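You operate a simulated robot arm through the tools that you are given. There is no shell and no other tool. Be economical: measure what you need, move in short steps, check, and stop when the job is done.

You are at the controls of a simulated robot arm. One attempt, no reset.

## Task
Divide the folding crate in the middle: yellow coil on one side, large green board on the other.
Fine: free the red catch to slide the divider, and lock it again before loading. Where these are worked on the way, their far stop is far enough and under half their travel is too little: red divider catch.

It is judged by the outcome, as a careful person would: the job done as asked, and still so three seconds after it is handed in. It fails if anything else is knocked over, pushed out of place, dropped, spilled or broken.

## Robot
A 7-joint arm with a two-finger parallel gripper, fixed in place. Base frame: the origin is at the foot of the arm, x ahead of it, y to its left, z up. Units: m, rad, N and s.
With the tool pointing down near the work surface it reaches from about 0.44 to 0.92 m from the base axis. Its first joint turns from -2.007 to 2.007 rad. Payload 3.91 kg.
Tool frame: the origin (TCP) lies between the finger pads and is the grasp point; the fingertips stand 0.03 m ahead of it; z points along the fingers, y is the line along which they close. Largest opening 0.11 m; finger width 0.02, thickness 0.01; the body of the gripper, 0.048 by 0.112 m, starts 0.055 m behind the TCP.
Orientation is told as [roll, pitch, yaw] about the base's x, y, z axes, in that order, counted from this pose: with the fingers straight down and closing along the base's y, the tool's x points along the base's -x, its y along +y and its z along -z.

## Interface
- The arm moves only by the tool servo_tool. Its argument "commands" is a list of rows, each an object of numbers (a shift or turn left out is 0, a gripper value left out holds the last): "tx", "ty", "tz": the shift along the tool's x, y, z in units of 20 mm (1.0 is 20 mm); "rx", "ry", "rz": the turn, a rotation vector about the tool's x, y, z in units of 5 degrees (1.0 is 5 degrees); "jaw": the finger opening in m, from 0 to 0.11. In form: [{"tx": .., "ty": .., "tz": .., "rx": .., "ry": .., "rz": .., "jaw": ..}, ...]. A call has 1 to 20 rows; each row shifts and turns the commanded pose from where the row before left it, along the tool's axes as they then stand. A call with a number of a shift or a turn outside -1 to 1 is refused whole. Each row takes 0.2 s and may step no farther than 0.05 m and 0.15 rad from the row before; otherwise, or with a gripper value out of range, the whole call is refused. A pose out of reach is approached as far as the arm can. The call stops where the force on the tool passes 40 N (or 10 N more than at its start, if that is more) or the arm is blocked; 0.2 s more then pass. The fingers move at their own pace (about 0.153 m/s each) and stop on an object; they squeeze with about 30 N. The grip force told is the motor's: it shows also when the fingers shut on nothing. Time passes only in rows, and 0.2 s behind the last, so rows that do not move let the fingers close. The reply holds the time, the measured pose of the TCP, the force on the tool along the base axes, the opening and the grip force, in the units named above and with some noise, with the torque about the TCP (base axes, N m) and any sound that the robot's microphone picked up, and new pictures: "views" is both (left out), scene, wrist or none.
- Cameras (640 x 400 px; columns grow to the right, rows downward): "scene" is fixed at [0.2182, 0.5004, 1.586]; the picture's right is [-0.63, -0.77, 0.00], its down [-0.52, 0.43, -0.73] and it looks along [0.57, -0.47, -0.68] (base axes); focal length 341 px, centre (320, 200). "wrist" rides on the gripper at [0.072, 0.017, -0.103] in the tool frame; the picture's right is [-0.23, 0.97, 0.00], its down [-0.76, -0.18, -0.62] and it looks along [-0.61, -0.14, 0.78] (tool axes); focal length 222 px, centre (320, 200). There is no depth. A picture from a camera that has moved, and an enlarged one, comes with that camera's place and axes in the base frame and with its lens.
- slide_trunk(by): slides the trunk up (or, below 0, down) by that many m; the arm rides with it, the base frame stays. It gives what a move gives, with no picture.
- enlarge(camera, box): a new picture of the part [left, top, right, bottom] of that camera's present view, enlarged. The clock stands still meanwhile.
- close_job(): hands the job in; it is judged then, once.

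Work in short steps. Places have to be worked out from the pictures, the camera data and where the tool is seen: move nearer, look again, correct. Check each grasp and each placing, and mend what went wrong. You have 120 turns and 200 pictures in all, those below and enlarged ones among them. Open the gripper and draw the arm clear of the work before you hand the job in, unless the task says otherwise; then end with one line.

The tools are called after ">>>" as name(argument=value, ...) on one line, values as JSON. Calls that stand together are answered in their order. servo_tool: Moves the arm, as the interface text tells. Its arguments: {"type":"object","properties":{"commands":{"type":"array"},"views":{"type":"string","enum":["both","scene","wrist","none"]}},"required":["commands"]} The other tools are called the same way: slide_trunk (by) slides the trunk up or down; enlarge (camera, box) takes an enlarged picture of a part of a camera's view; close_job () hands the job in.

At the start:

```text
clock: 0.0
eef_pos: [0.4786, 0.0523, 1.2883]
orientation: [0.0, 0.0, -0.002]
contact_force: [0.4, 0.1, -0.2]
torque: [-0.01, 0.03, 0.03]
gripper_width: 0.11
gripper_force: 0.0
trunk travel left (down, up): [-0.75, 0.24]
```

scene: 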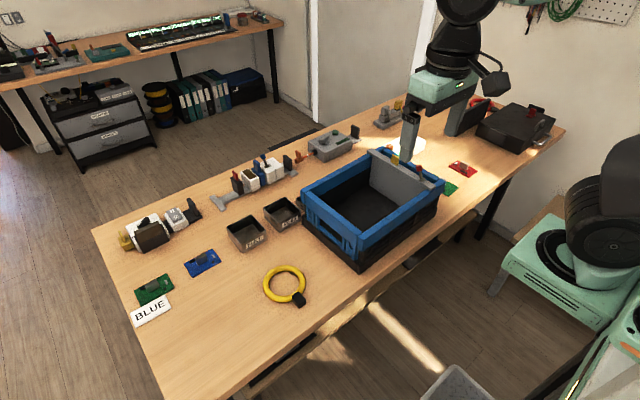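
wrist: 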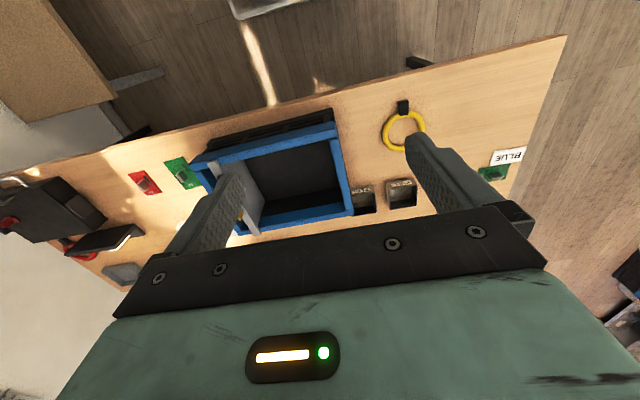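

The crate lies ahead with the grey divider near its right end. I'll look closer at the crate and the boards before moving.

>>> enlarge(camera="scene", box=[290, 120, 490, 270])

>>> enlarge(camera="scene", box=[100, 180, 320, 340])

>>> enlarge(camera="wrist", box=[120, 80, 370, 240])

```text
2.67 times, centred on (390, 195) of scene
camera zoom: at [0.2182, 0.5004, 1.586], right [-0.63, -0.77, 0.0], down [-0.52, 0.43, -0.73], along [0.57, -0.47, -0.68], focal length 910 px, centre (133, 213)
```

zoom: 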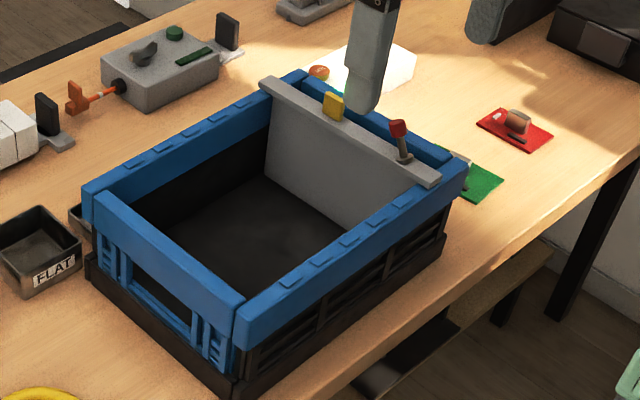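

```text
2.50 times, centred on (210, 260) of scene
camera zoom: at [0.2182, 0.5004, 1.586], right [-0.63, -0.77, 0.0], down [-0.52, 0.43, -0.73], along [0.57, -0.47, -0.68], focal length 853 px, centre (595, 50)
```

zoom: 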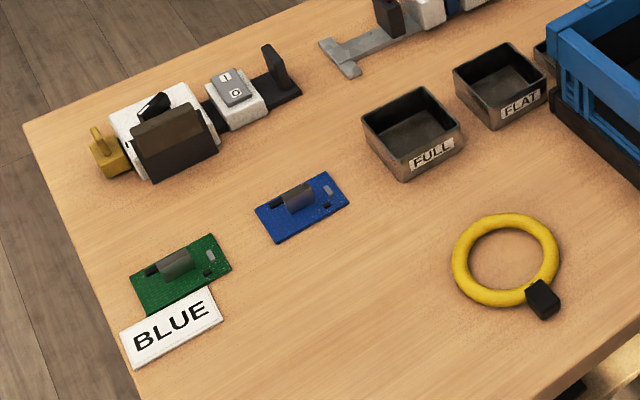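

```text
2.50 times, centred on (245, 160) of wrist
camera zoom: at [0.4056, 0.0682, 1.3917], right [0.23, 0.97, 0.0], down [0.76, -0.18, 0.62], along [0.61, -0.14, -0.78], focal length 555 px, centre (508, 300)
```

zoom: 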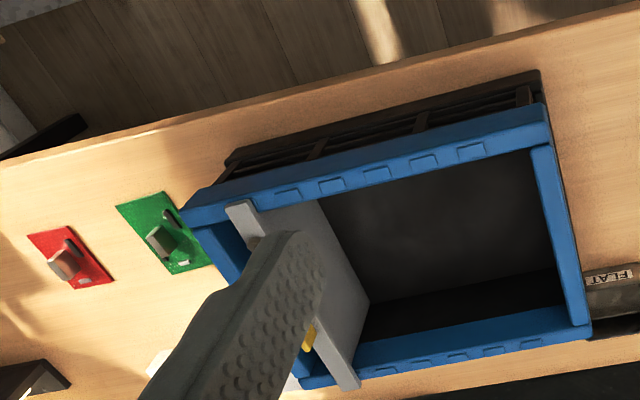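

Triangulating, the table is at z≈0.79, the crate spans x 0.58–0.82, y −0.275–0.065, with its rim at z≈0.94. The divider is at y≈−0.215 and must go to about y≈−0.105. I'll move the wrist camera closer to look at the red catch.

>>> servo_tool(commands=[{"tx": -0.15, "ty": -0.9, "tz": 0.5}, {"tx": -0.15, "ty": -0.9, "tz": 0.5}, {"tx": -0.15, "ty": -0.9, "tz": 0.5}, {"tx": -0.15, "ty": -0.9, "tz": 0.5}, {"tx": -0.15, "ty": -0.9, "tz": 0.5}, {"tx": -0.15, "ty": -0.9, "tz": 0.5}, {"tx": -0.15, "ty": -0.9, "tz": 0.5}, {"tx": -0.15, "ty": -0.9, "tz": 0.5}, {"tx": -0.15, "ty": -0.9, "tz": 0.5}, {"tx": -0.15, "ty": -0.9, "tz": 0.5}, {"tx": -0.15, "ty": -0.9, "tz": 0.5}, {"tx": -0.15, "ty": -0.9, "tz": 0.5}, {"tx": -0.15, "ty": -0.9, "tz": 0.5}, {"tx": -0.15, "ty": -0.9, "tz": 0.5}])

```text
clock: 3.0
eef_pos: [0.5202, -0.2018, 1.1462]
orientation: [0.001, 0.0, -0.001]
contact_force: [-0.4, -0.5, 0.1]
torque: [-0.02, -0.01, 0.0]
gripper_width: 0.1103
gripper_force: 0.1
trunk travel left (down, up): [-0.75, 0.24]
camera wrist: at [0.4474, -0.184, 1.251], right [0.23, 0.97, 0.0], down [0.76, -0.18, 0.62], along [0.61, -0.14, -0.78], focal length 222 px, centre (320, 200)
```

scene: 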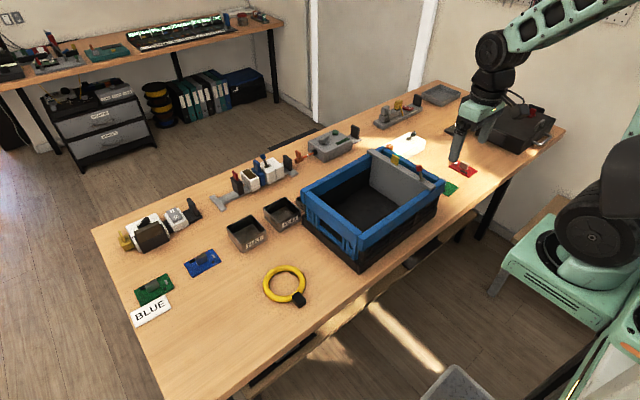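
wrist: 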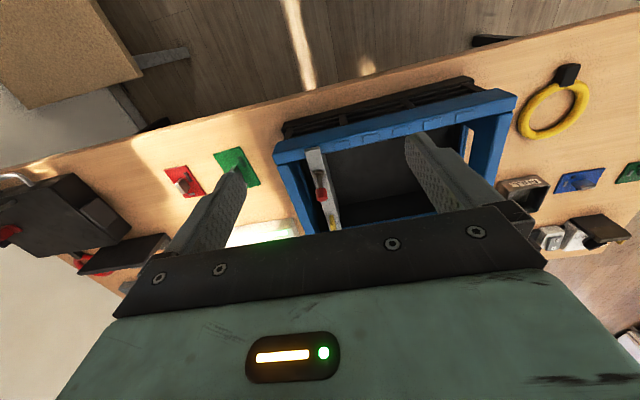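

>>> enlarge(camera="wrist", box=[260, 120, 400, 240])

>>> enlarge(camera="scene", box=[360, 140, 470, 210])

```text
3.33 times, centred on (330, 180) of wrist
camera zoom: at [0.4474, -0.184, 1.251], right [0.23, 0.97, 0.0], down [0.76, -0.18, 0.62], along [0.61, -0.14, -0.78], focal length 740 px, centre (287, 267)
```

zoom: 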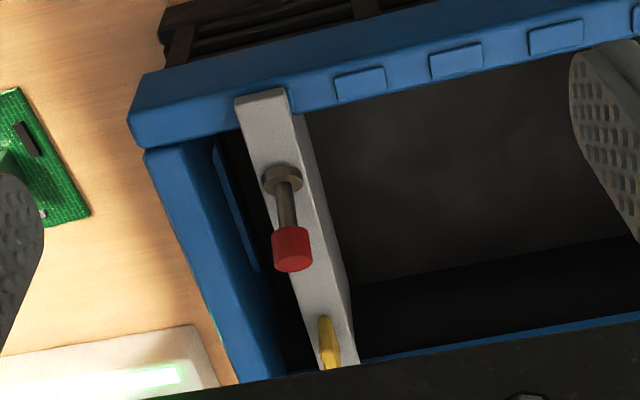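

```text
5.71 times, centred on (415, 175) of scene
camera zoom: at [0.2182, 0.5004, 1.586], right [-0.63, -0.77, 0.0], down [-0.52, 0.43, -0.73], along [0.57, -0.47, -0.68], focal length 1951 px, centre (-223, 343)
```

zoom: 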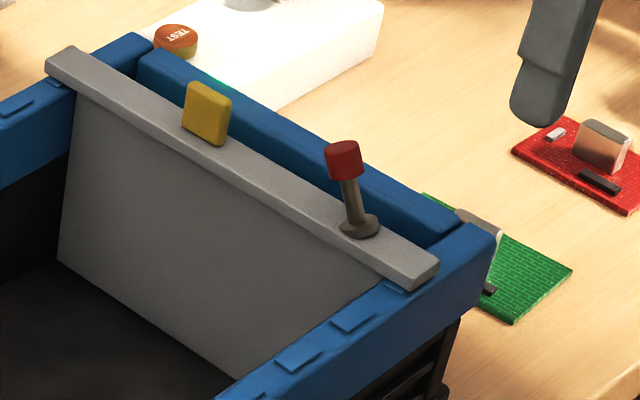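

The catch is a short lever: its base is at about (0.632, −0.229, 0.946), and the red knob at (0.650, −0.228, 0.979) leans to +x. It looks like it tips toward −x to release. I'll come in above the knob.

>>> servo_tool(commands=[{"tx": -0.9, "ty": -0.18, "tz": 0.7, "jaw": 0.06}, {"tx": -0.9, "ty": -0.18, "tz": 0.7}, {"tx": -0.9, "ty": -0.18, "tz": 0.7}, {"tx": -0.9, "ty": -0.18, "tz": 0.7}, {"tx": -0.9, "ty": -0.18, "tz": 0.7}, {"tx": -0.9, "ty": -0.18, "tz": 0.7}, {"tx": -0.9, "ty": -0.18, "tz": 0.7}])

>>> enlarge(camera="scene", box=[360, 100, 520, 210])

```text
clock: 4.6
eef_pos: [0.6475, -0.2262, 1.0501]
orientation: [0.0, -0.001, 0.0]
contact_force: [0.2, 1.0, 0.1]
torque: [0.0, -0.01, -0.02]
gripper_width: 0.0601
gripper_force: 0.0
trunk travel left (down, up): [-0.75, 0.24]
camera wrist: at [0.5739, -0.2096, 1.1534], right [0.23, 0.97, 0.0], down [0.76, -0.18, 0.62], along [0.61, -0.14, -0.78], focal length 222 px, centre (320, 200)
```

scene: 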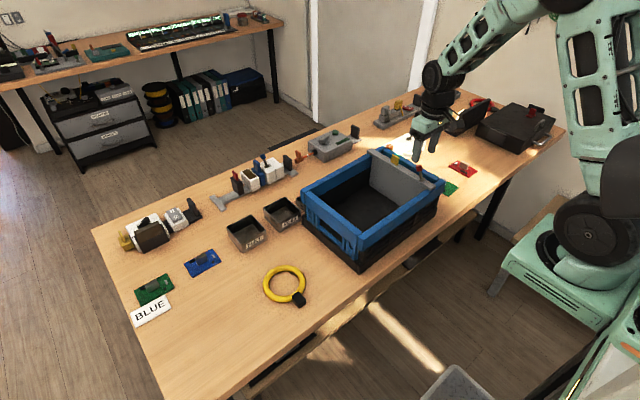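
wrist: 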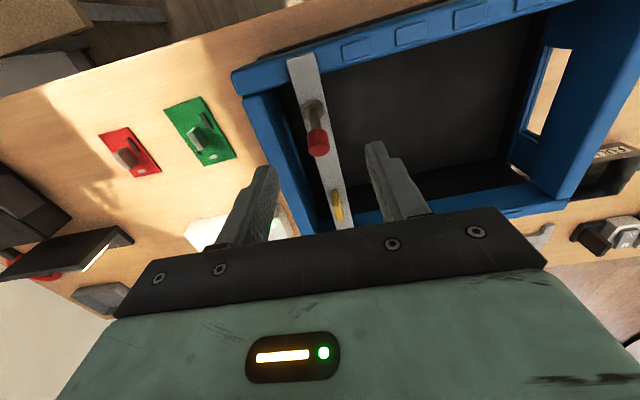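

```text
3.64 times, centred on (440, 155) of scene
camera zoom: at [0.2182, 0.5004, 1.586], right [-0.63, -0.77, 0.0], down [-0.52, 0.43, -0.73], along [0.57, -0.47, -0.68], focal length 1241 px, centre (-116, 364)
```

zoom: 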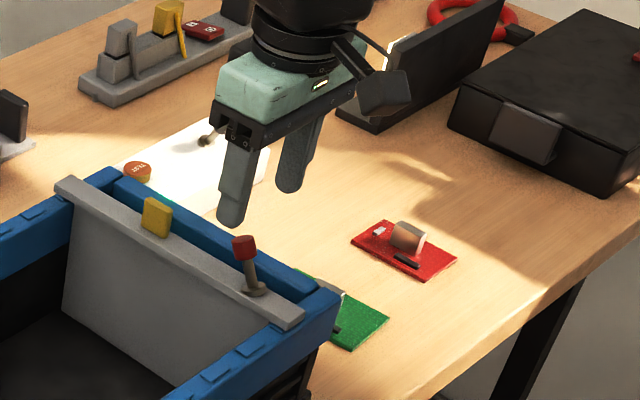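

Projection confirms the knob position within a few mm. I'll descend around it and close on it.

>>> servo_tool(commands=[{"tz": 0.8, "tx": -0.1, "ty": -0.1}, {"tz": 0.8, "jaw": 0.05}, {"tz": 0.8}, {"tz": 0.85}, {"jaw": 0.0}, {}, {}])

>>> enlarge(camera="scene", box=[360, 120, 480, 210])

```text
clock: 6.2
eef_pos: [0.6486, -0.2275, 0.9847]
orientation: [0.001, -0.001, -0.002]
contact_force: [1.1, -1.0, -0.4]
torque: [-0.24, -0.16, 0.08]
gripper_width: 0.0175
gripper_force: 30.0
trunk travel left (down, up): [-0.75, 0.24]
camera wrist: at [0.5757, -0.211, 1.0885], right [0.23, 0.97, 0.0], down [0.76, -0.18, 0.62], along [0.61, -0.14, -0.78], focal length 222 px, centre (320, 200)
```

scene: 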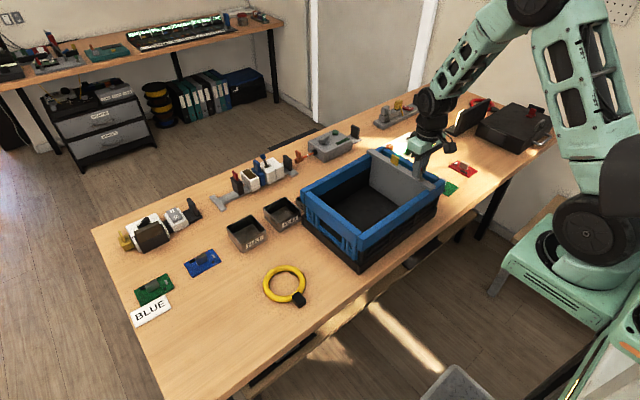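
wrist: 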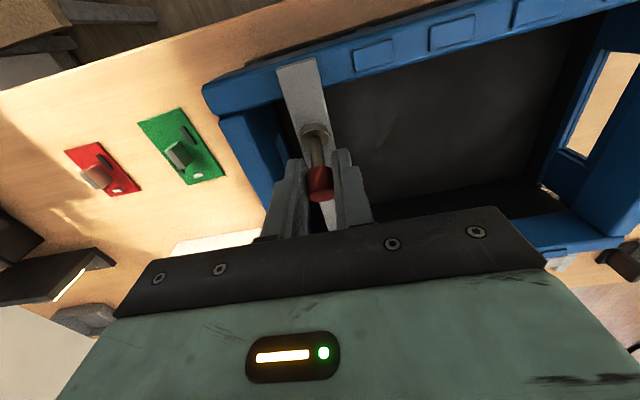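

```text
4.44 times, centred on (420, 165) of scene
camera zoom: at [0.2182, 0.5004, 1.586], right [-0.63, -0.77, 0.0], down [-0.52, 0.43, -0.73], along [0.57, -0.47, -0.68], focal length 1517 px, centre (-124, 356)
```

zoom: 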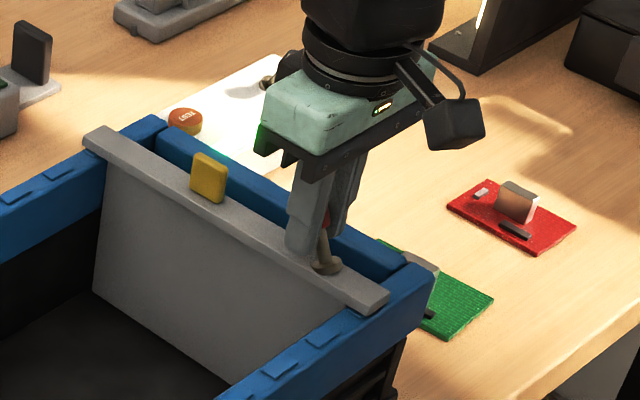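

The knob is gripped (17.5 mm). I'll sweep it along an arc toward −x, watching the force.

>>> servo_tool(commands=[{"tx": 0.25, "tz": -0.12}, {"tx": 0.25, "tz": -0.08}, {"tx": 0.25, "tz": -0.04}, {"tx": 0.25, "tz": 0.0}])

>>> enlarge(camera="wrist", box=[200, 80, 420, 240])

```text
clock: 7.2
eef_pos: [0.6282, -0.2291, 0.9889]
orientation: [0.001, -0.001, 0.001]
contact_force: [1.0, 1.2, -6.7]
torque: [0.12, -0.12, -0.05]
gripper_width: 0.0175
gripper_force: 29.8
trunk travel left (down, up): [-0.75, 0.24]
camera wrist: at [0.5556, -0.2116, 1.0932], right [0.23, 0.97, 0.0], down [0.76, -0.18, 0.62], along [0.61, -0.14, -0.78], focal length 222 px, centre (320, 200)
```

scene: 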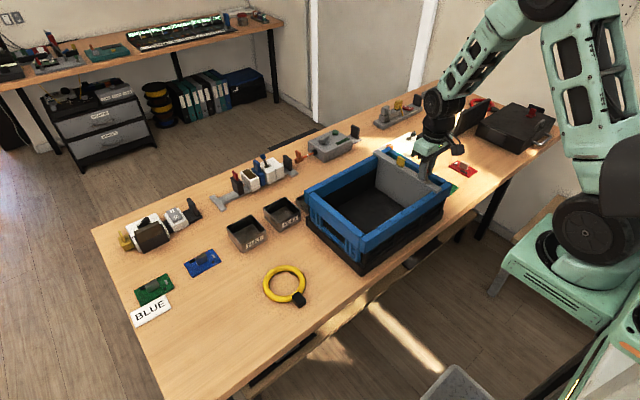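
wrist: 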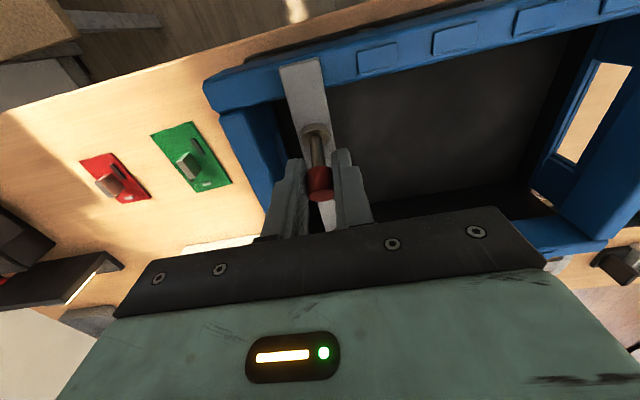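

```text
2.50 times, centred on (310, 160) of wrist
camera zoom: at [0.5556, -0.2116, 1.0932], right [0.23, 0.97, 0.0], down [0.76, -0.18, 0.62], along [0.61, -0.14, -0.78], focal length 555 px, centre (345, 300)
```

zoom: 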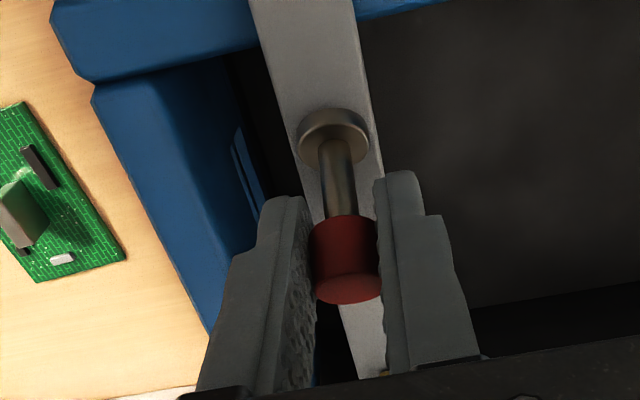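

The stem still leans the same way and the scene shows the crate itself slid about 20 mm toward the robot, so the lever doesn't tip that way. I'll undo that drag exactly, then compare with the starting picture.

>>> servo_tool(commands=[{"tx": -0.25, "tz": 0.04}, {"tx": -0.25, "tz": 0.06}, {"tx": -0.25, "tz": 0.05}, {"tx": -0.27, "tz": 0.05}, {}])

>>> enlarge(camera="scene", box=[290, 120, 490, 270])

```text
clock: 8.4
eef_pos: [0.6494, -0.2279, 0.9858]
orientation: [-0.001, 0.001, 0.0]
contact_force: [-0.8, -0.6, -5.6]
torque: [-0.15, -0.04, 0.05]
gripper_width: 0.0174
gripper_force: 29.3
trunk travel left (down, up): [-0.75, 0.24]
camera wrist: at [0.5761, -0.2112, 1.0895], right [0.23, 0.97, 0.0], down [0.76, -0.18, 0.62], along [0.61, -0.14, -0.78], focal length 222 px, centre (320, 200)
```

scene: 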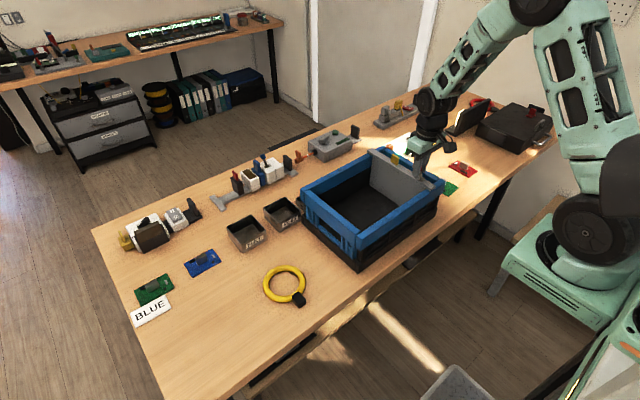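
wrist: 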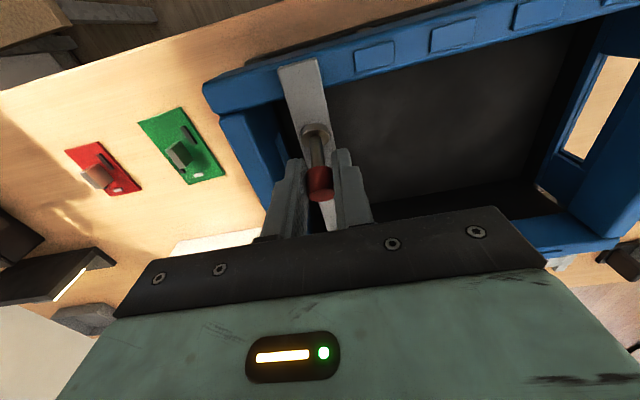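

```text
2.67 times, centred on (390, 195) of scene
camera zoom: at [0.2182, 0.5004, 1.586], right [-0.63, -0.77, 0.0], down [-0.52, 0.43, -0.73], along [0.57, -0.47, -0.68], focal length 910 px, centre (133, 213)
```

zoom: 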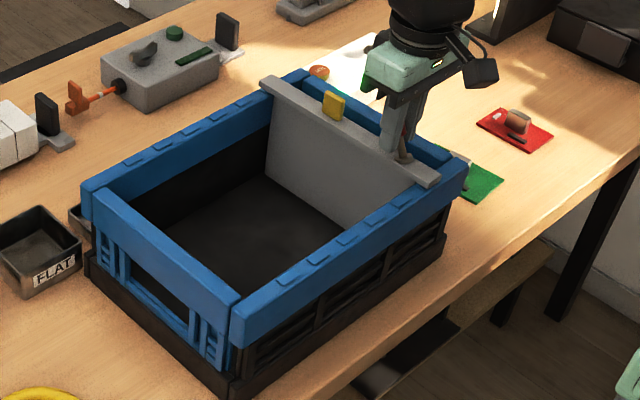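

The crate is back within a pixel or two. A pinched knob can't pivot freely, so I'll let go and instead push the knob from its +x side with closed fingers, a few mm only, to see whether it tips.

>>> servo_tool(commands=[{"jaw": 0.06}, {}, {"tz": -0.9}, {"tz": -0.9}, {"tx": -0.85, "jaw": 0.0}, {"tx": -0.85}, {"tz": 0.65}, {"tz": 0.65}, {"tx": 0.2}, {"tx": 0.2}, {}])

>>> enlarge(camera="scene", box=[360, 120, 480, 210])

```text
clock: 10.8
eef_pos: [0.6748, -0.2285, 0.995]
orientation: [0.0, 0.0, 0.0]
contact_force: [0.2, -0.2, 0.2]
torque: [-0.03, 0.01, 0.0]
gripper_width: 0.0
gripper_force: 30.3
trunk travel left (down, up): [-0.75, 0.24]
camera wrist: at [0.6014, -0.2113, 1.0995], right [0.23, 0.97, 0.0], down [0.76, -0.18, 0.62], along [0.61, -0.14, -0.78], focal length 222 px, centre (320, 200)
```

scene: 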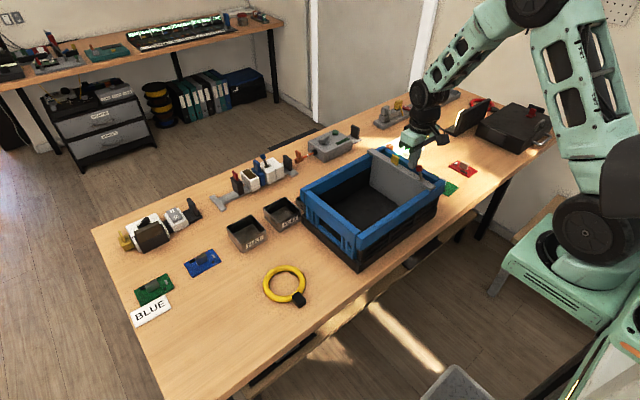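
wrist: 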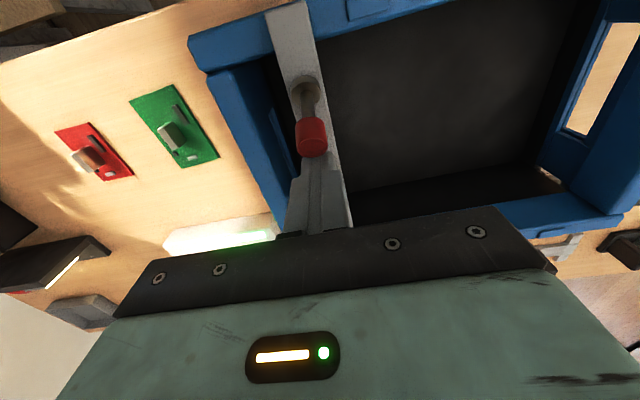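

```text
4.44 times, centred on (420, 165) of scene
camera zoom: at [0.2182, 0.5004, 1.586], right [-0.63, -0.77, 0.0], down [-0.52, 0.43, -0.73], along [0.57, -0.47, -0.68], focal length 1517 px, centre (-124, 356)
```

zoom: 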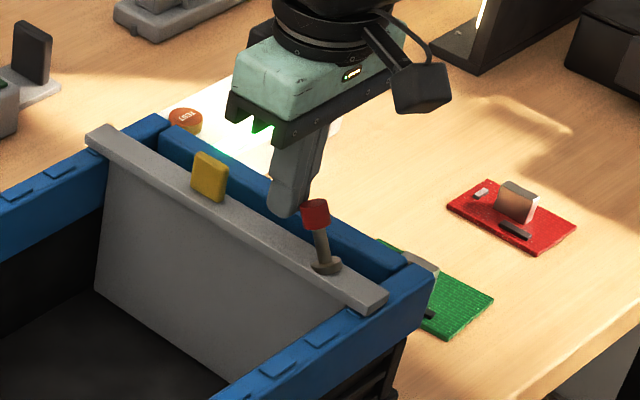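

Fingers stand just beside the knob with no contact yet. Push toward −x in 2 mm steps.

>>> servo_tool(commands=[{"tx": 0.12}, {"tx": 0.1}, {"tx": 0.1}, {"tx": 0.1}, {"tx": 0.1}, {"tx": 0.1}])

>>> enlarge(camera="scene", box=[360, 120, 480, 210])

```text
clock: 12.2
eef_pos: [0.6629, -0.229, 0.9963]
orientation: [-0.001, 0.0, -0.001]
contact_force: [0.4, -0.6, 0.3]
torque: [0.05, 0.01, -0.02]
gripper_width: 0.0
gripper_force: 29.8
trunk travel left (down, up): [-0.75, 0.24]
camera wrist: at [0.5895, -0.2114, 1.0994], right [0.23, 0.97, 0.0], down [0.76, -0.18, 0.62], along [0.61, -0.14, -0.78], focal length 222 px, centre (320, 200)
```

scene: 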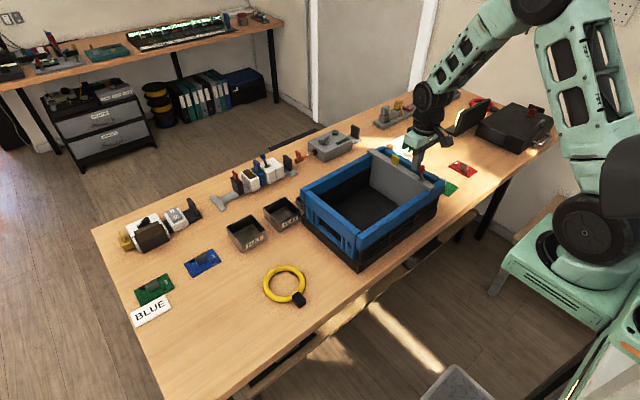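
wrist: 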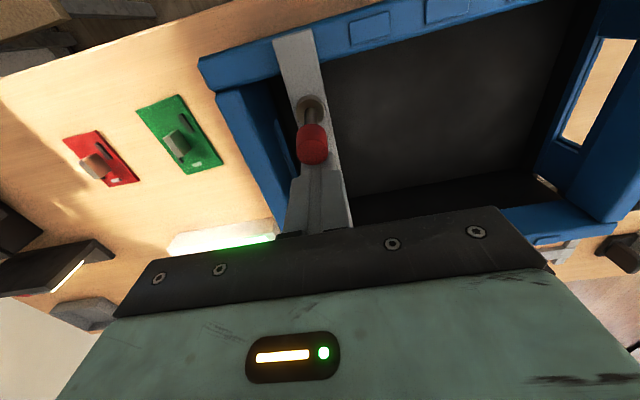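

```text
4.44 times, centred on (420, 165) of scene
camera zoom: at [0.2182, 0.5004, 1.586], right [-0.63, -0.77, 0.0], down [-0.52, 0.43, -0.73], along [0.57, -0.47, -0.68], focal length 1517 px, centre (-124, 356)
```

zoom: 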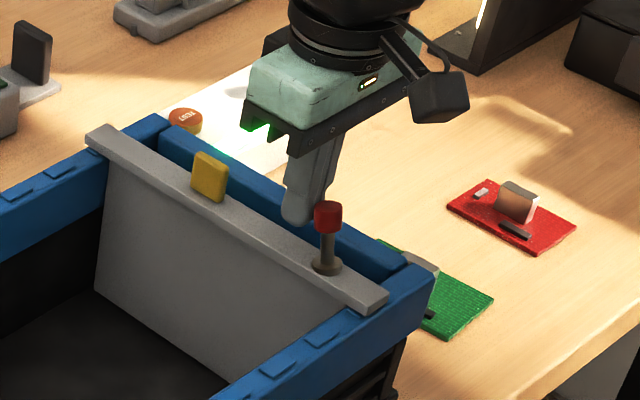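

It tips freely and the crate stays put. I'll continue the push.

>>> servo_tool(commands=[{"tx": 0.12}, {"tx": 0.12}, {"tx": 0.12}, {"tx": 0.12}, {"tx": 0.12}, {"tx": 0.12}, {"tx": 0.12}, {"tx": 0.12}])

>>> enlarge(camera="scene", box=[360, 120, 480, 210])

```text
clock: 14.0
eef_pos: [0.6427, -0.2279, 0.9951]
orientation: [0.002, 0.001, 0.001]
contact_force: [-0.1, -0.3, 0.0]
torque: [0.01, -0.01, 0.02]
gripper_width: 0.0003
gripper_force: 30.1
trunk travel left (down, up): [-0.75, 0.24]
camera wrist: at [0.5702, -0.2112, 1.0993], right [0.23, 0.97, 0.0], down [0.76, -0.18, 0.62], along [0.61, -0.14, -0.78], focal length 222 px, centre (320, 200)
```

scene: 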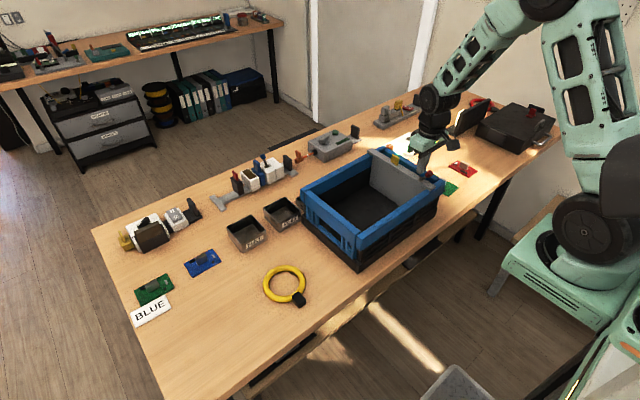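
wrist: 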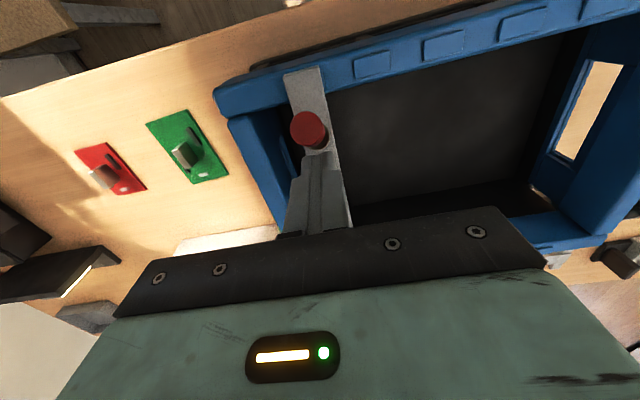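

```text
4.44 times, centred on (420, 165) of scene
camera zoom: at [0.2182, 0.5004, 1.586], right [-0.63, -0.77, 0.0], down [-0.52, 0.43, -0.73], along [0.57, -0.47, -0.68], focal length 1517 px, centre (-124, 356)
```

zoom: 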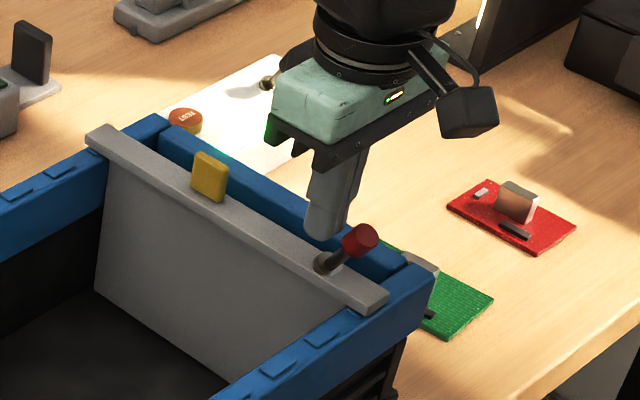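

The catch has flipped over to −x. I'll nudge a bit farther to see that it's at its stop.

>>> servo_tool(commands=[{"tx": 0.12}, {"tx": 0.12}, {"tx": 0.1}])

>>> enlarge(camera="scene", box=[360, 120, 480, 210])

```text
clock: 14.8
eef_pos: [0.6366, -0.2281, 0.9969]
orientation: [0.0, -0.002, 0.0]
contact_force: [0.5, -0.3, -0.8]
torque: [0.01, 0.0, 0.03]
gripper_width: 0.0
gripper_force: 29.4
trunk travel left (down, up): [-0.75, 0.24]
camera wrist: at [0.5638, -0.2113, 1.0996], right [0.23, 0.97, 0.0], down [0.76, -0.18, 0.62], along [0.61, -0.14, -0.78], focal length 222 px, centre (320, 200)
```

scene: 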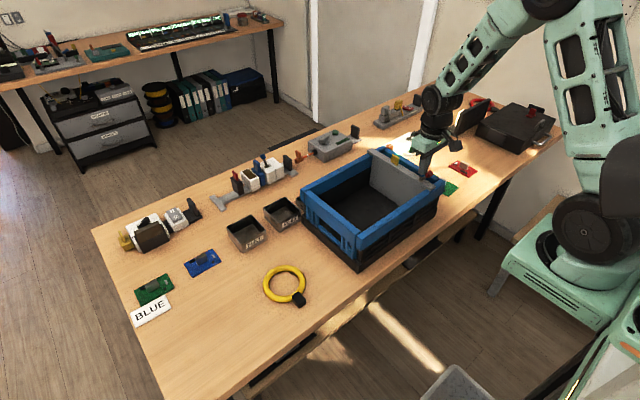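
wrist: 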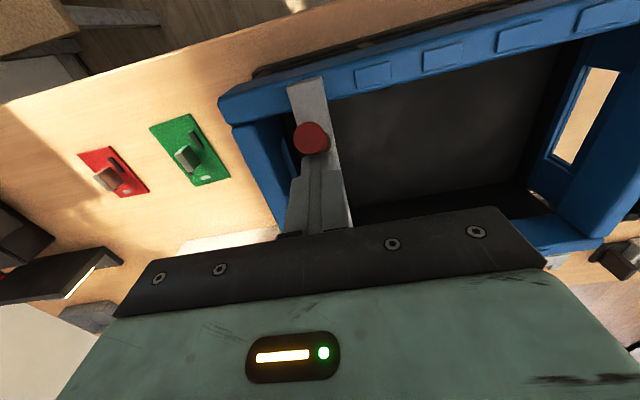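

```text
4.44 times, centred on (420, 165) of scene
camera zoom: at [0.2182, 0.5004, 1.586], right [-0.63, -0.77, 0.0], down [-0.52, 0.43, -0.73], along [0.57, -0.47, -0.68], focal length 1517 px, centre (-124, 356)
```

zoom: 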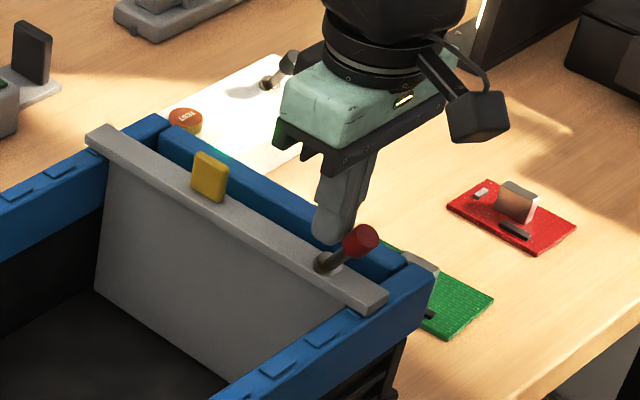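

The knob didn't move further and there's no load, so it has snapped over-centre to its far stop. Next is the yellow tab at about (0.731, −0.2265): go above it, open.

>>> servo_tool(commands=[{"tz": -0.9}, {"tz": -0.9}, {"tz": -0.7, "jaw": 0.05}, {"tx": -0.9}, {"tx": -0.9}, {"tx": -0.9}, {"tx": -0.9}, {"tx": -0.9, "ty": 0.05}])

>>> enlarge(camera="wrist", box=[180, 60, 460, 240])

>>> enlarge(camera="scene", box=[350, 110, 470, 210])

```text
clock: 16.6
eef_pos: [0.726, -0.2276, 1.0466]
orientation: [0.0, 0.002, -0.001]
contact_force: [-0.4, 0.1, 0.4]
torque: [0.01, -0.02, 0.02]
gripper_width: 0.05
gripper_force: 0.1
trunk travel left (down, up): [-0.75, 0.24]
camera wrist: at [0.6536, -0.2101, 1.1497], right [0.23, 0.97, 0.0], down [0.76, -0.18, 0.62], along [0.61, -0.14, -0.78], focal length 222 px, centre (320, 200)
```

scene: 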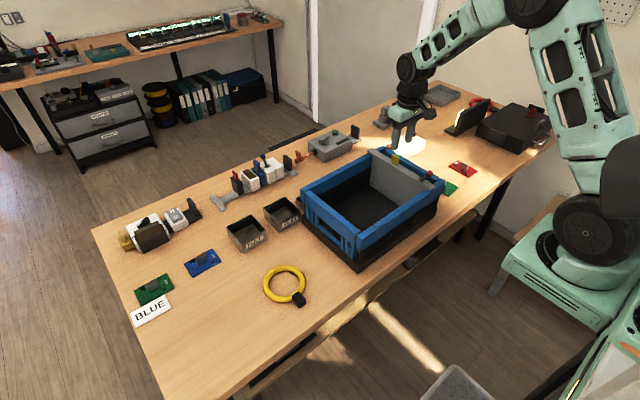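
wrist: 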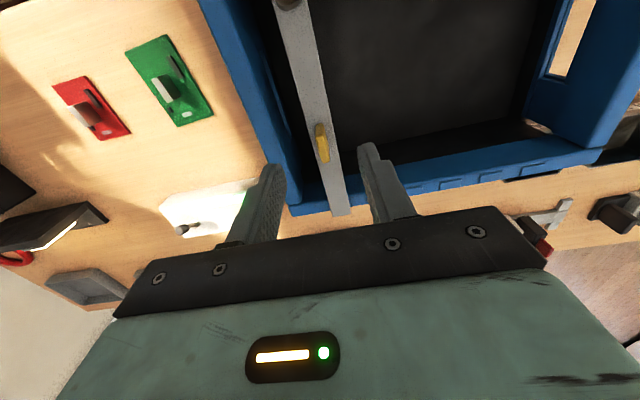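

```text
2.22 times, centred on (320, 150) of wrist
camera zoom: at [0.6536, -0.2101, 1.1497], right [0.23, 0.97, 0.0], down [0.76, -0.18, 0.62], along [0.61, -0.14, -0.78], focal length 494 px, centre (320, 311)
```

zoom: 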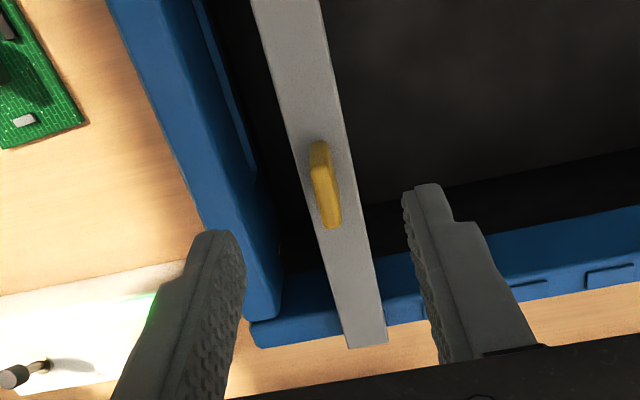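

```text
4.00 times, centred on (410, 160) of scene
camera zoom: at [0.2182, 0.5004, 1.586], right [-0.63, -0.77, 0.0], down [-0.52, 0.43, -0.73], along [0.57, -0.47, -0.68], focal length 1366 px, centre (-40, 360)
```

zoom: 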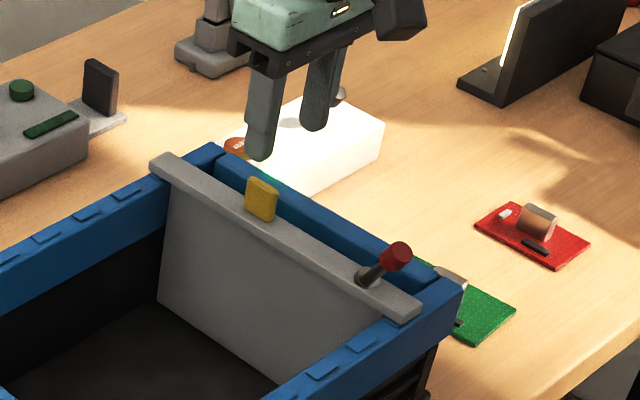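

Tab centre computes to (0.736, −0.2266). I'll lower and close on it.

>>> servo_tool(commands=[{"tz": 0.8, "tx": -0.45}, {"tz": 0.8}, {"tz": 0.8}, {"tz": 0.75}, {"jaw": 0.0}, {}, {}])

>>> enlarge(camera="wrist", box=[180, 60, 460, 240])

```text
clock: 18.2
eef_pos: [0.7349, -0.2266, 0.9836]
orientation: [-0.001, 0.001, -0.001]
contact_force: [0.7, -0.4, -0.1]
torque: [0.02, -0.13, 0.3]
gripper_width: 0.0075
gripper_force: 29.9
trunk travel left (down, up): [-0.75, 0.24]
camera wrist: at [0.6622, -0.2103, 1.0862], right [0.23, 0.97, 0.0], down [0.76, -0.18, 0.62], along [0.61, -0.14, -0.78], focal length 222 px, centre (320, 200)
```

scene: 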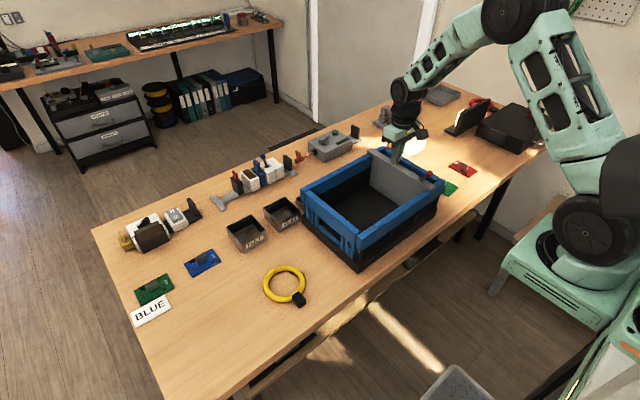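
wrist: 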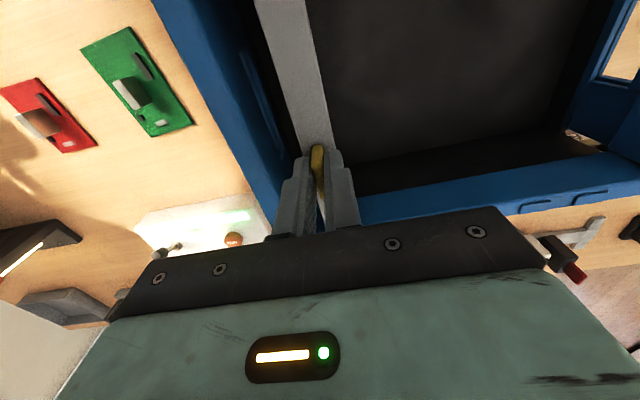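

```text
2.22 times, centred on (320, 150) of wrist
camera zoom: at [0.6622, -0.2103, 1.0862], right [0.23, 0.97, 0.0], down [0.76, -0.18, 0.62], along [0.61, -0.14, -0.78], focal length 494 px, centre (320, 311)
```

zoom: 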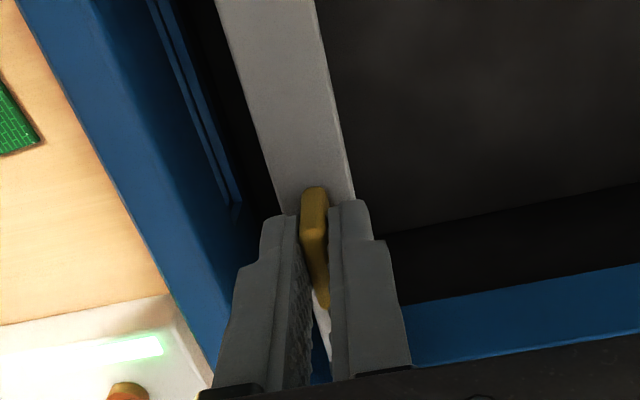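

Tab gripped (7.5 mm). Slide 30 mm toward +y slowly as a trial.

>>> servo_tool(commands=[{"ty": 0.2}, {"ty": 0.2}, {"ty": 0.2}, {"ty": 0.2}, {"ty": 0.2}, {"ty": 0.2}, {"ty": 0.3}])

>>> enlarge(camera="scene", box=[290, 120, 490, 270])

```text
clock: 19.8
eef_pos: [0.7356, -0.1959, 0.983]
orientation: [0.0, 0.0, -0.001]
contact_force: [-0.9, -1.2, 0.0]
torque: [-0.05, 0.18, 0.12]
gripper_width: 0.0075
gripper_force: 30.1
trunk travel left (down, up): [-0.75, 0.24]
camera wrist: at [0.6627, -0.1798, 1.0863], right [0.23, 0.97, 0.0], down [0.76, -0.18, 0.62], along [0.61, -0.14, -0.78], focal length 222 px, centre (320, 200)
```

scene: 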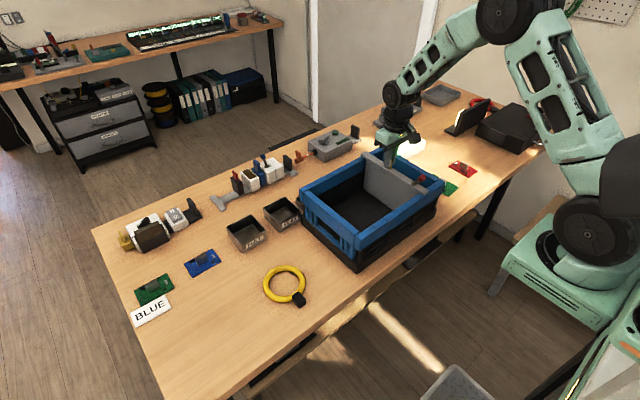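
wrist: 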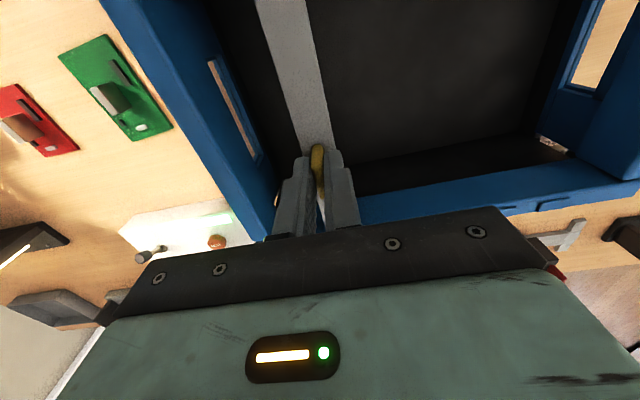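

```text
2.67 times, centred on (390, 195) of scene
camera zoom: at [0.2182, 0.5004, 1.586], right [-0.63, -0.77, 0.0], down [-0.52, 0.43, -0.73], along [0.57, -0.47, -0.68], focal length 910 px, centre (133, 213)
```

zoom: 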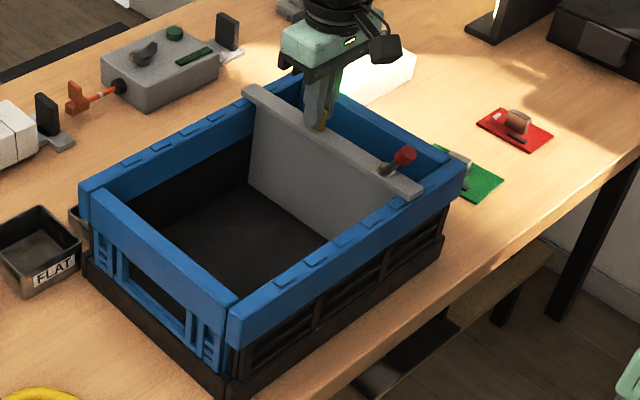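

The divider slides freely and the crate holds. I'll measure the crate's two ends more accurately to find the middle.

>>> enlarge(camera="scene", box=[350, 200, 430, 250])

>>> enlarge(camera="scene", box=[400, 150, 480, 200])

>>> enlarge(camera="scene", box=[295, 165, 375, 215])

```text
8.00 times, centred on (390, 225) of scene
camera zoom: at [0.2182, 0.5004, 1.586], right [-0.63, -0.77, 0.0], down [-0.52, 0.43, -0.73], along [0.57, -0.47, -0.68], focal length 2731 px, centre (-240, 0)
```

zoom: 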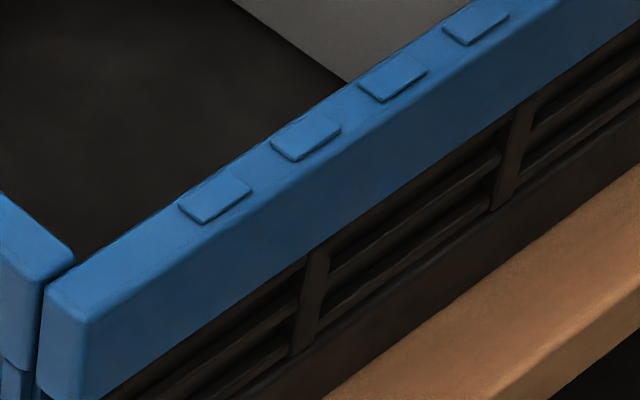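

```text
8.00 times, centred on (440, 175) of scene
camera zoom: at [0.2182, 0.5004, 1.586], right [-0.63, -0.77, 0.0], down [-0.52, 0.43, -0.73], along [0.57, -0.47, -0.68], focal length 2731 px, centre (-640, 400)
```

zoom: 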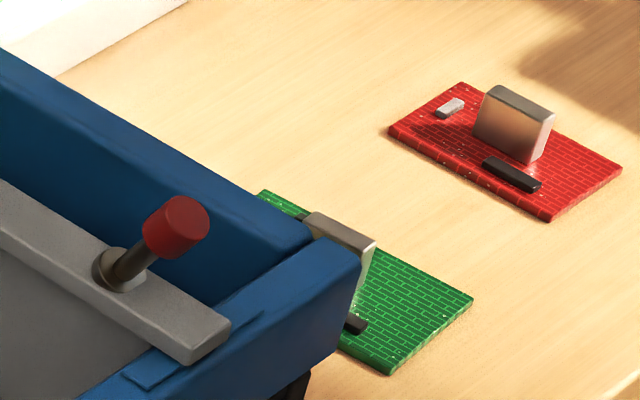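

```text
8.00 times, centred on (335, 190) of scene
camera zoom: at [0.2182, 0.5004, 1.586], right [-0.63, -0.77, 0.0], down [-0.52, 0.43, -0.73], along [0.57, -0.47, -0.68], focal length 2731 px, centre (200, 280)
```

zoom: 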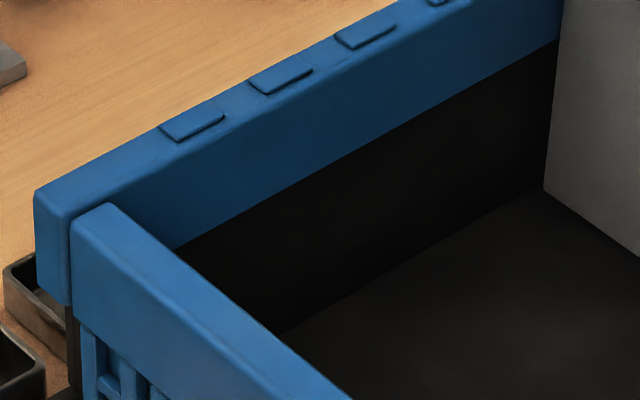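

The crate's ends are at y≈0.066 and −0.278, and the pads centre on −0.107; the bar checks out against the TCP to 1 mm. I'll slide the divider on to y≈−0.107.

>>> servo_tool(commands=[{"ty": 0.3}, {"ty": 0.3}, {"ty": 0.3}, {"ty": 0.3}, {"ty": 0.3}, {"ty": 0.3}, {"ty": 0.3}, {"ty": 0.3}, {"ty": 0.3}, {"ty": 0.3}, {"ty": 0.3}, {"ty": 0.3}, {"ty": 0.3}, {"ty": 0.3}, {"ty": 0.25}, {}])

>>> enlarge(camera="scene", box=[290, 120, 490, 270])

```text
clock: 23.2
eef_pos: [0.7369, -0.1083, 0.9841]
orientation: [-0.001, 0.0, 0.0]
contact_force: [-1.8, -0.8, -0.4]
torque: [-0.05, 0.09, 0.16]
gripper_width: 0.0073
gripper_force: 29.9
trunk travel left (down, up): [-0.75, 0.24]
camera wrist: at [0.6626, -0.091, 1.0864], right [0.23, 0.97, 0.0], down [0.76, -0.18, 0.62], along [0.61, -0.14, -0.78], focal length 222 px, centre (320, 200)
```

scene: 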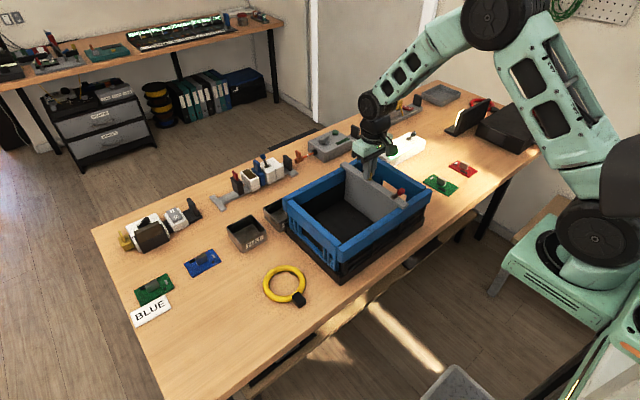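
wrist: 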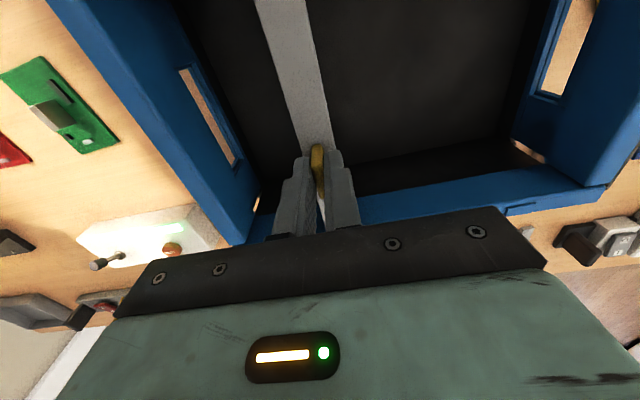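

```text
2.67 times, centred on (390, 195) of scene
camera zoom: at [0.2182, 0.5004, 1.586], right [-0.63, -0.77, 0.0], down [-0.52, 0.43, -0.73], along [0.57, -0.47, -0.68], focal length 910 px, centre (133, 213)
```

zoom: 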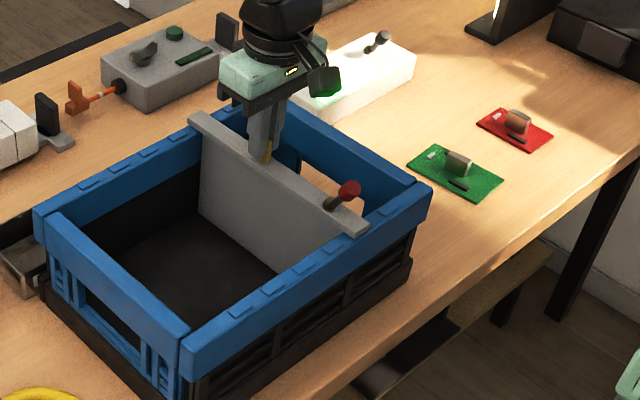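

The crate itself followed: its ends are now at y≈0.130 and −0.217, about 60 mm off, likely because the divider is damped and I pulled too fast. First I'll check whether the FLAT bin was touched.

>>> enlarge(camera="scene", box=[220, 180, 340, 280])

>>> enlarge(camera="scene", box=[330, 160, 450, 250])

```text
4.00 times, centred on (280, 230) of scene
camera zoom: at [0.2182, 0.5004, 1.586], right [-0.63, -0.77, 0.0], down [-0.52, 0.43, -0.73], along [0.57, -0.47, -0.68], focal length 1366 px, centre (480, 80)
```

zoom: 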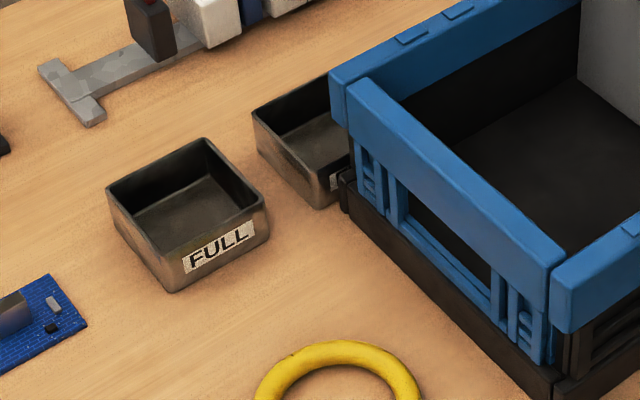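

```text
4.44 times, centred on (390, 205) of scene
camera zoom: at [0.2182, 0.5004, 1.586], right [-0.63, -0.77, 0.0], down [-0.52, 0.43, -0.73], along [0.57, -0.47, -0.68], focal length 1517 px, centre (9, 178)
```

zoom: 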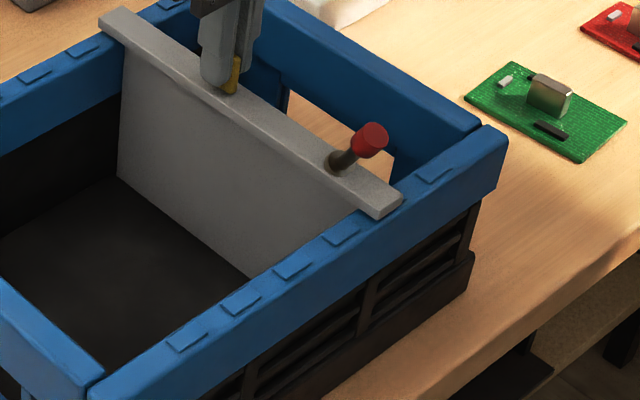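

The bin hasn't moved. The divider sits 65 mm short of centre in crate terms. I'll use speed deliberately: a brisk −y move with the tab should carry the crate back, and then I'll slide the divider slowly.

>>> servo_tool(commands=[{"ty": -0.8}, {"ty": -0.9}, {"ty": -0.9}, {"ty": -0.6}, {}])

>>> enlarge(camera="scene", box=[290, 120, 490, 270])

```text
clock: 24.4
eef_pos: [0.7366, -0.1722, 0.9826]
orientation: [0.0, 0.001, -0.002]
contact_force: [0.4, -0.9, 0.2]
torque: [0.0, -0.03, -0.04]
gripper_width: 0.0079
gripper_force: 30.0
trunk travel left (down, up): [-0.75, 0.24]
camera wrist: at [0.6634, -0.1556, 1.0864], right [0.23, 0.97, 0.0], down [0.76, -0.18, 0.62], along [0.61, -0.14, -0.78], focal length 222 px, centre (320, 200)
```

scene: 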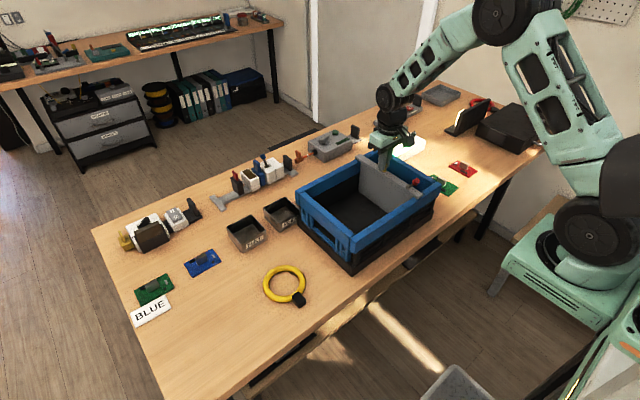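
wrist: 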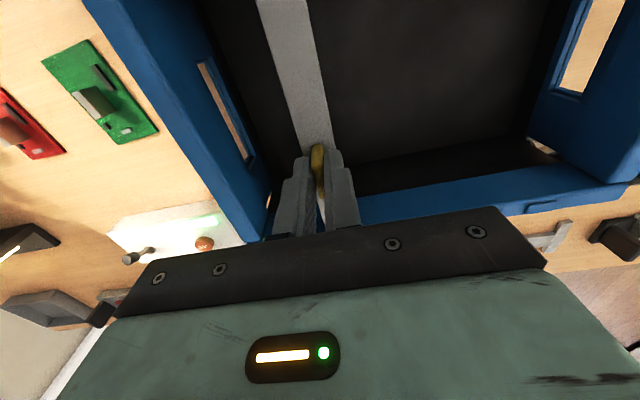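

```text
2.67 times, centred on (390, 195) of scene
camera zoom: at [0.2182, 0.5004, 1.586], right [-0.63, -0.77, 0.0], down [-0.52, 0.43, -0.73], along [0.57, -0.47, -0.68], focal length 910 px, centre (133, 213)
```

zoom: 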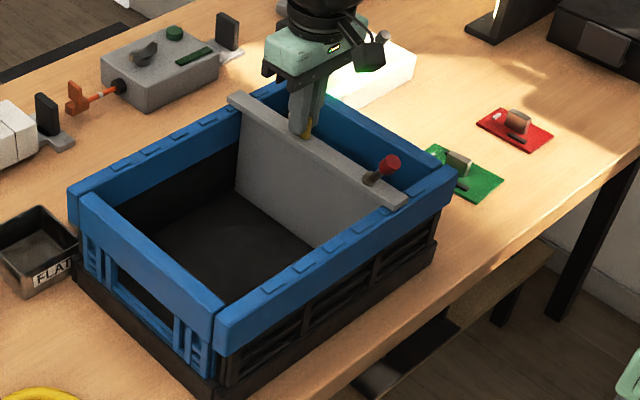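

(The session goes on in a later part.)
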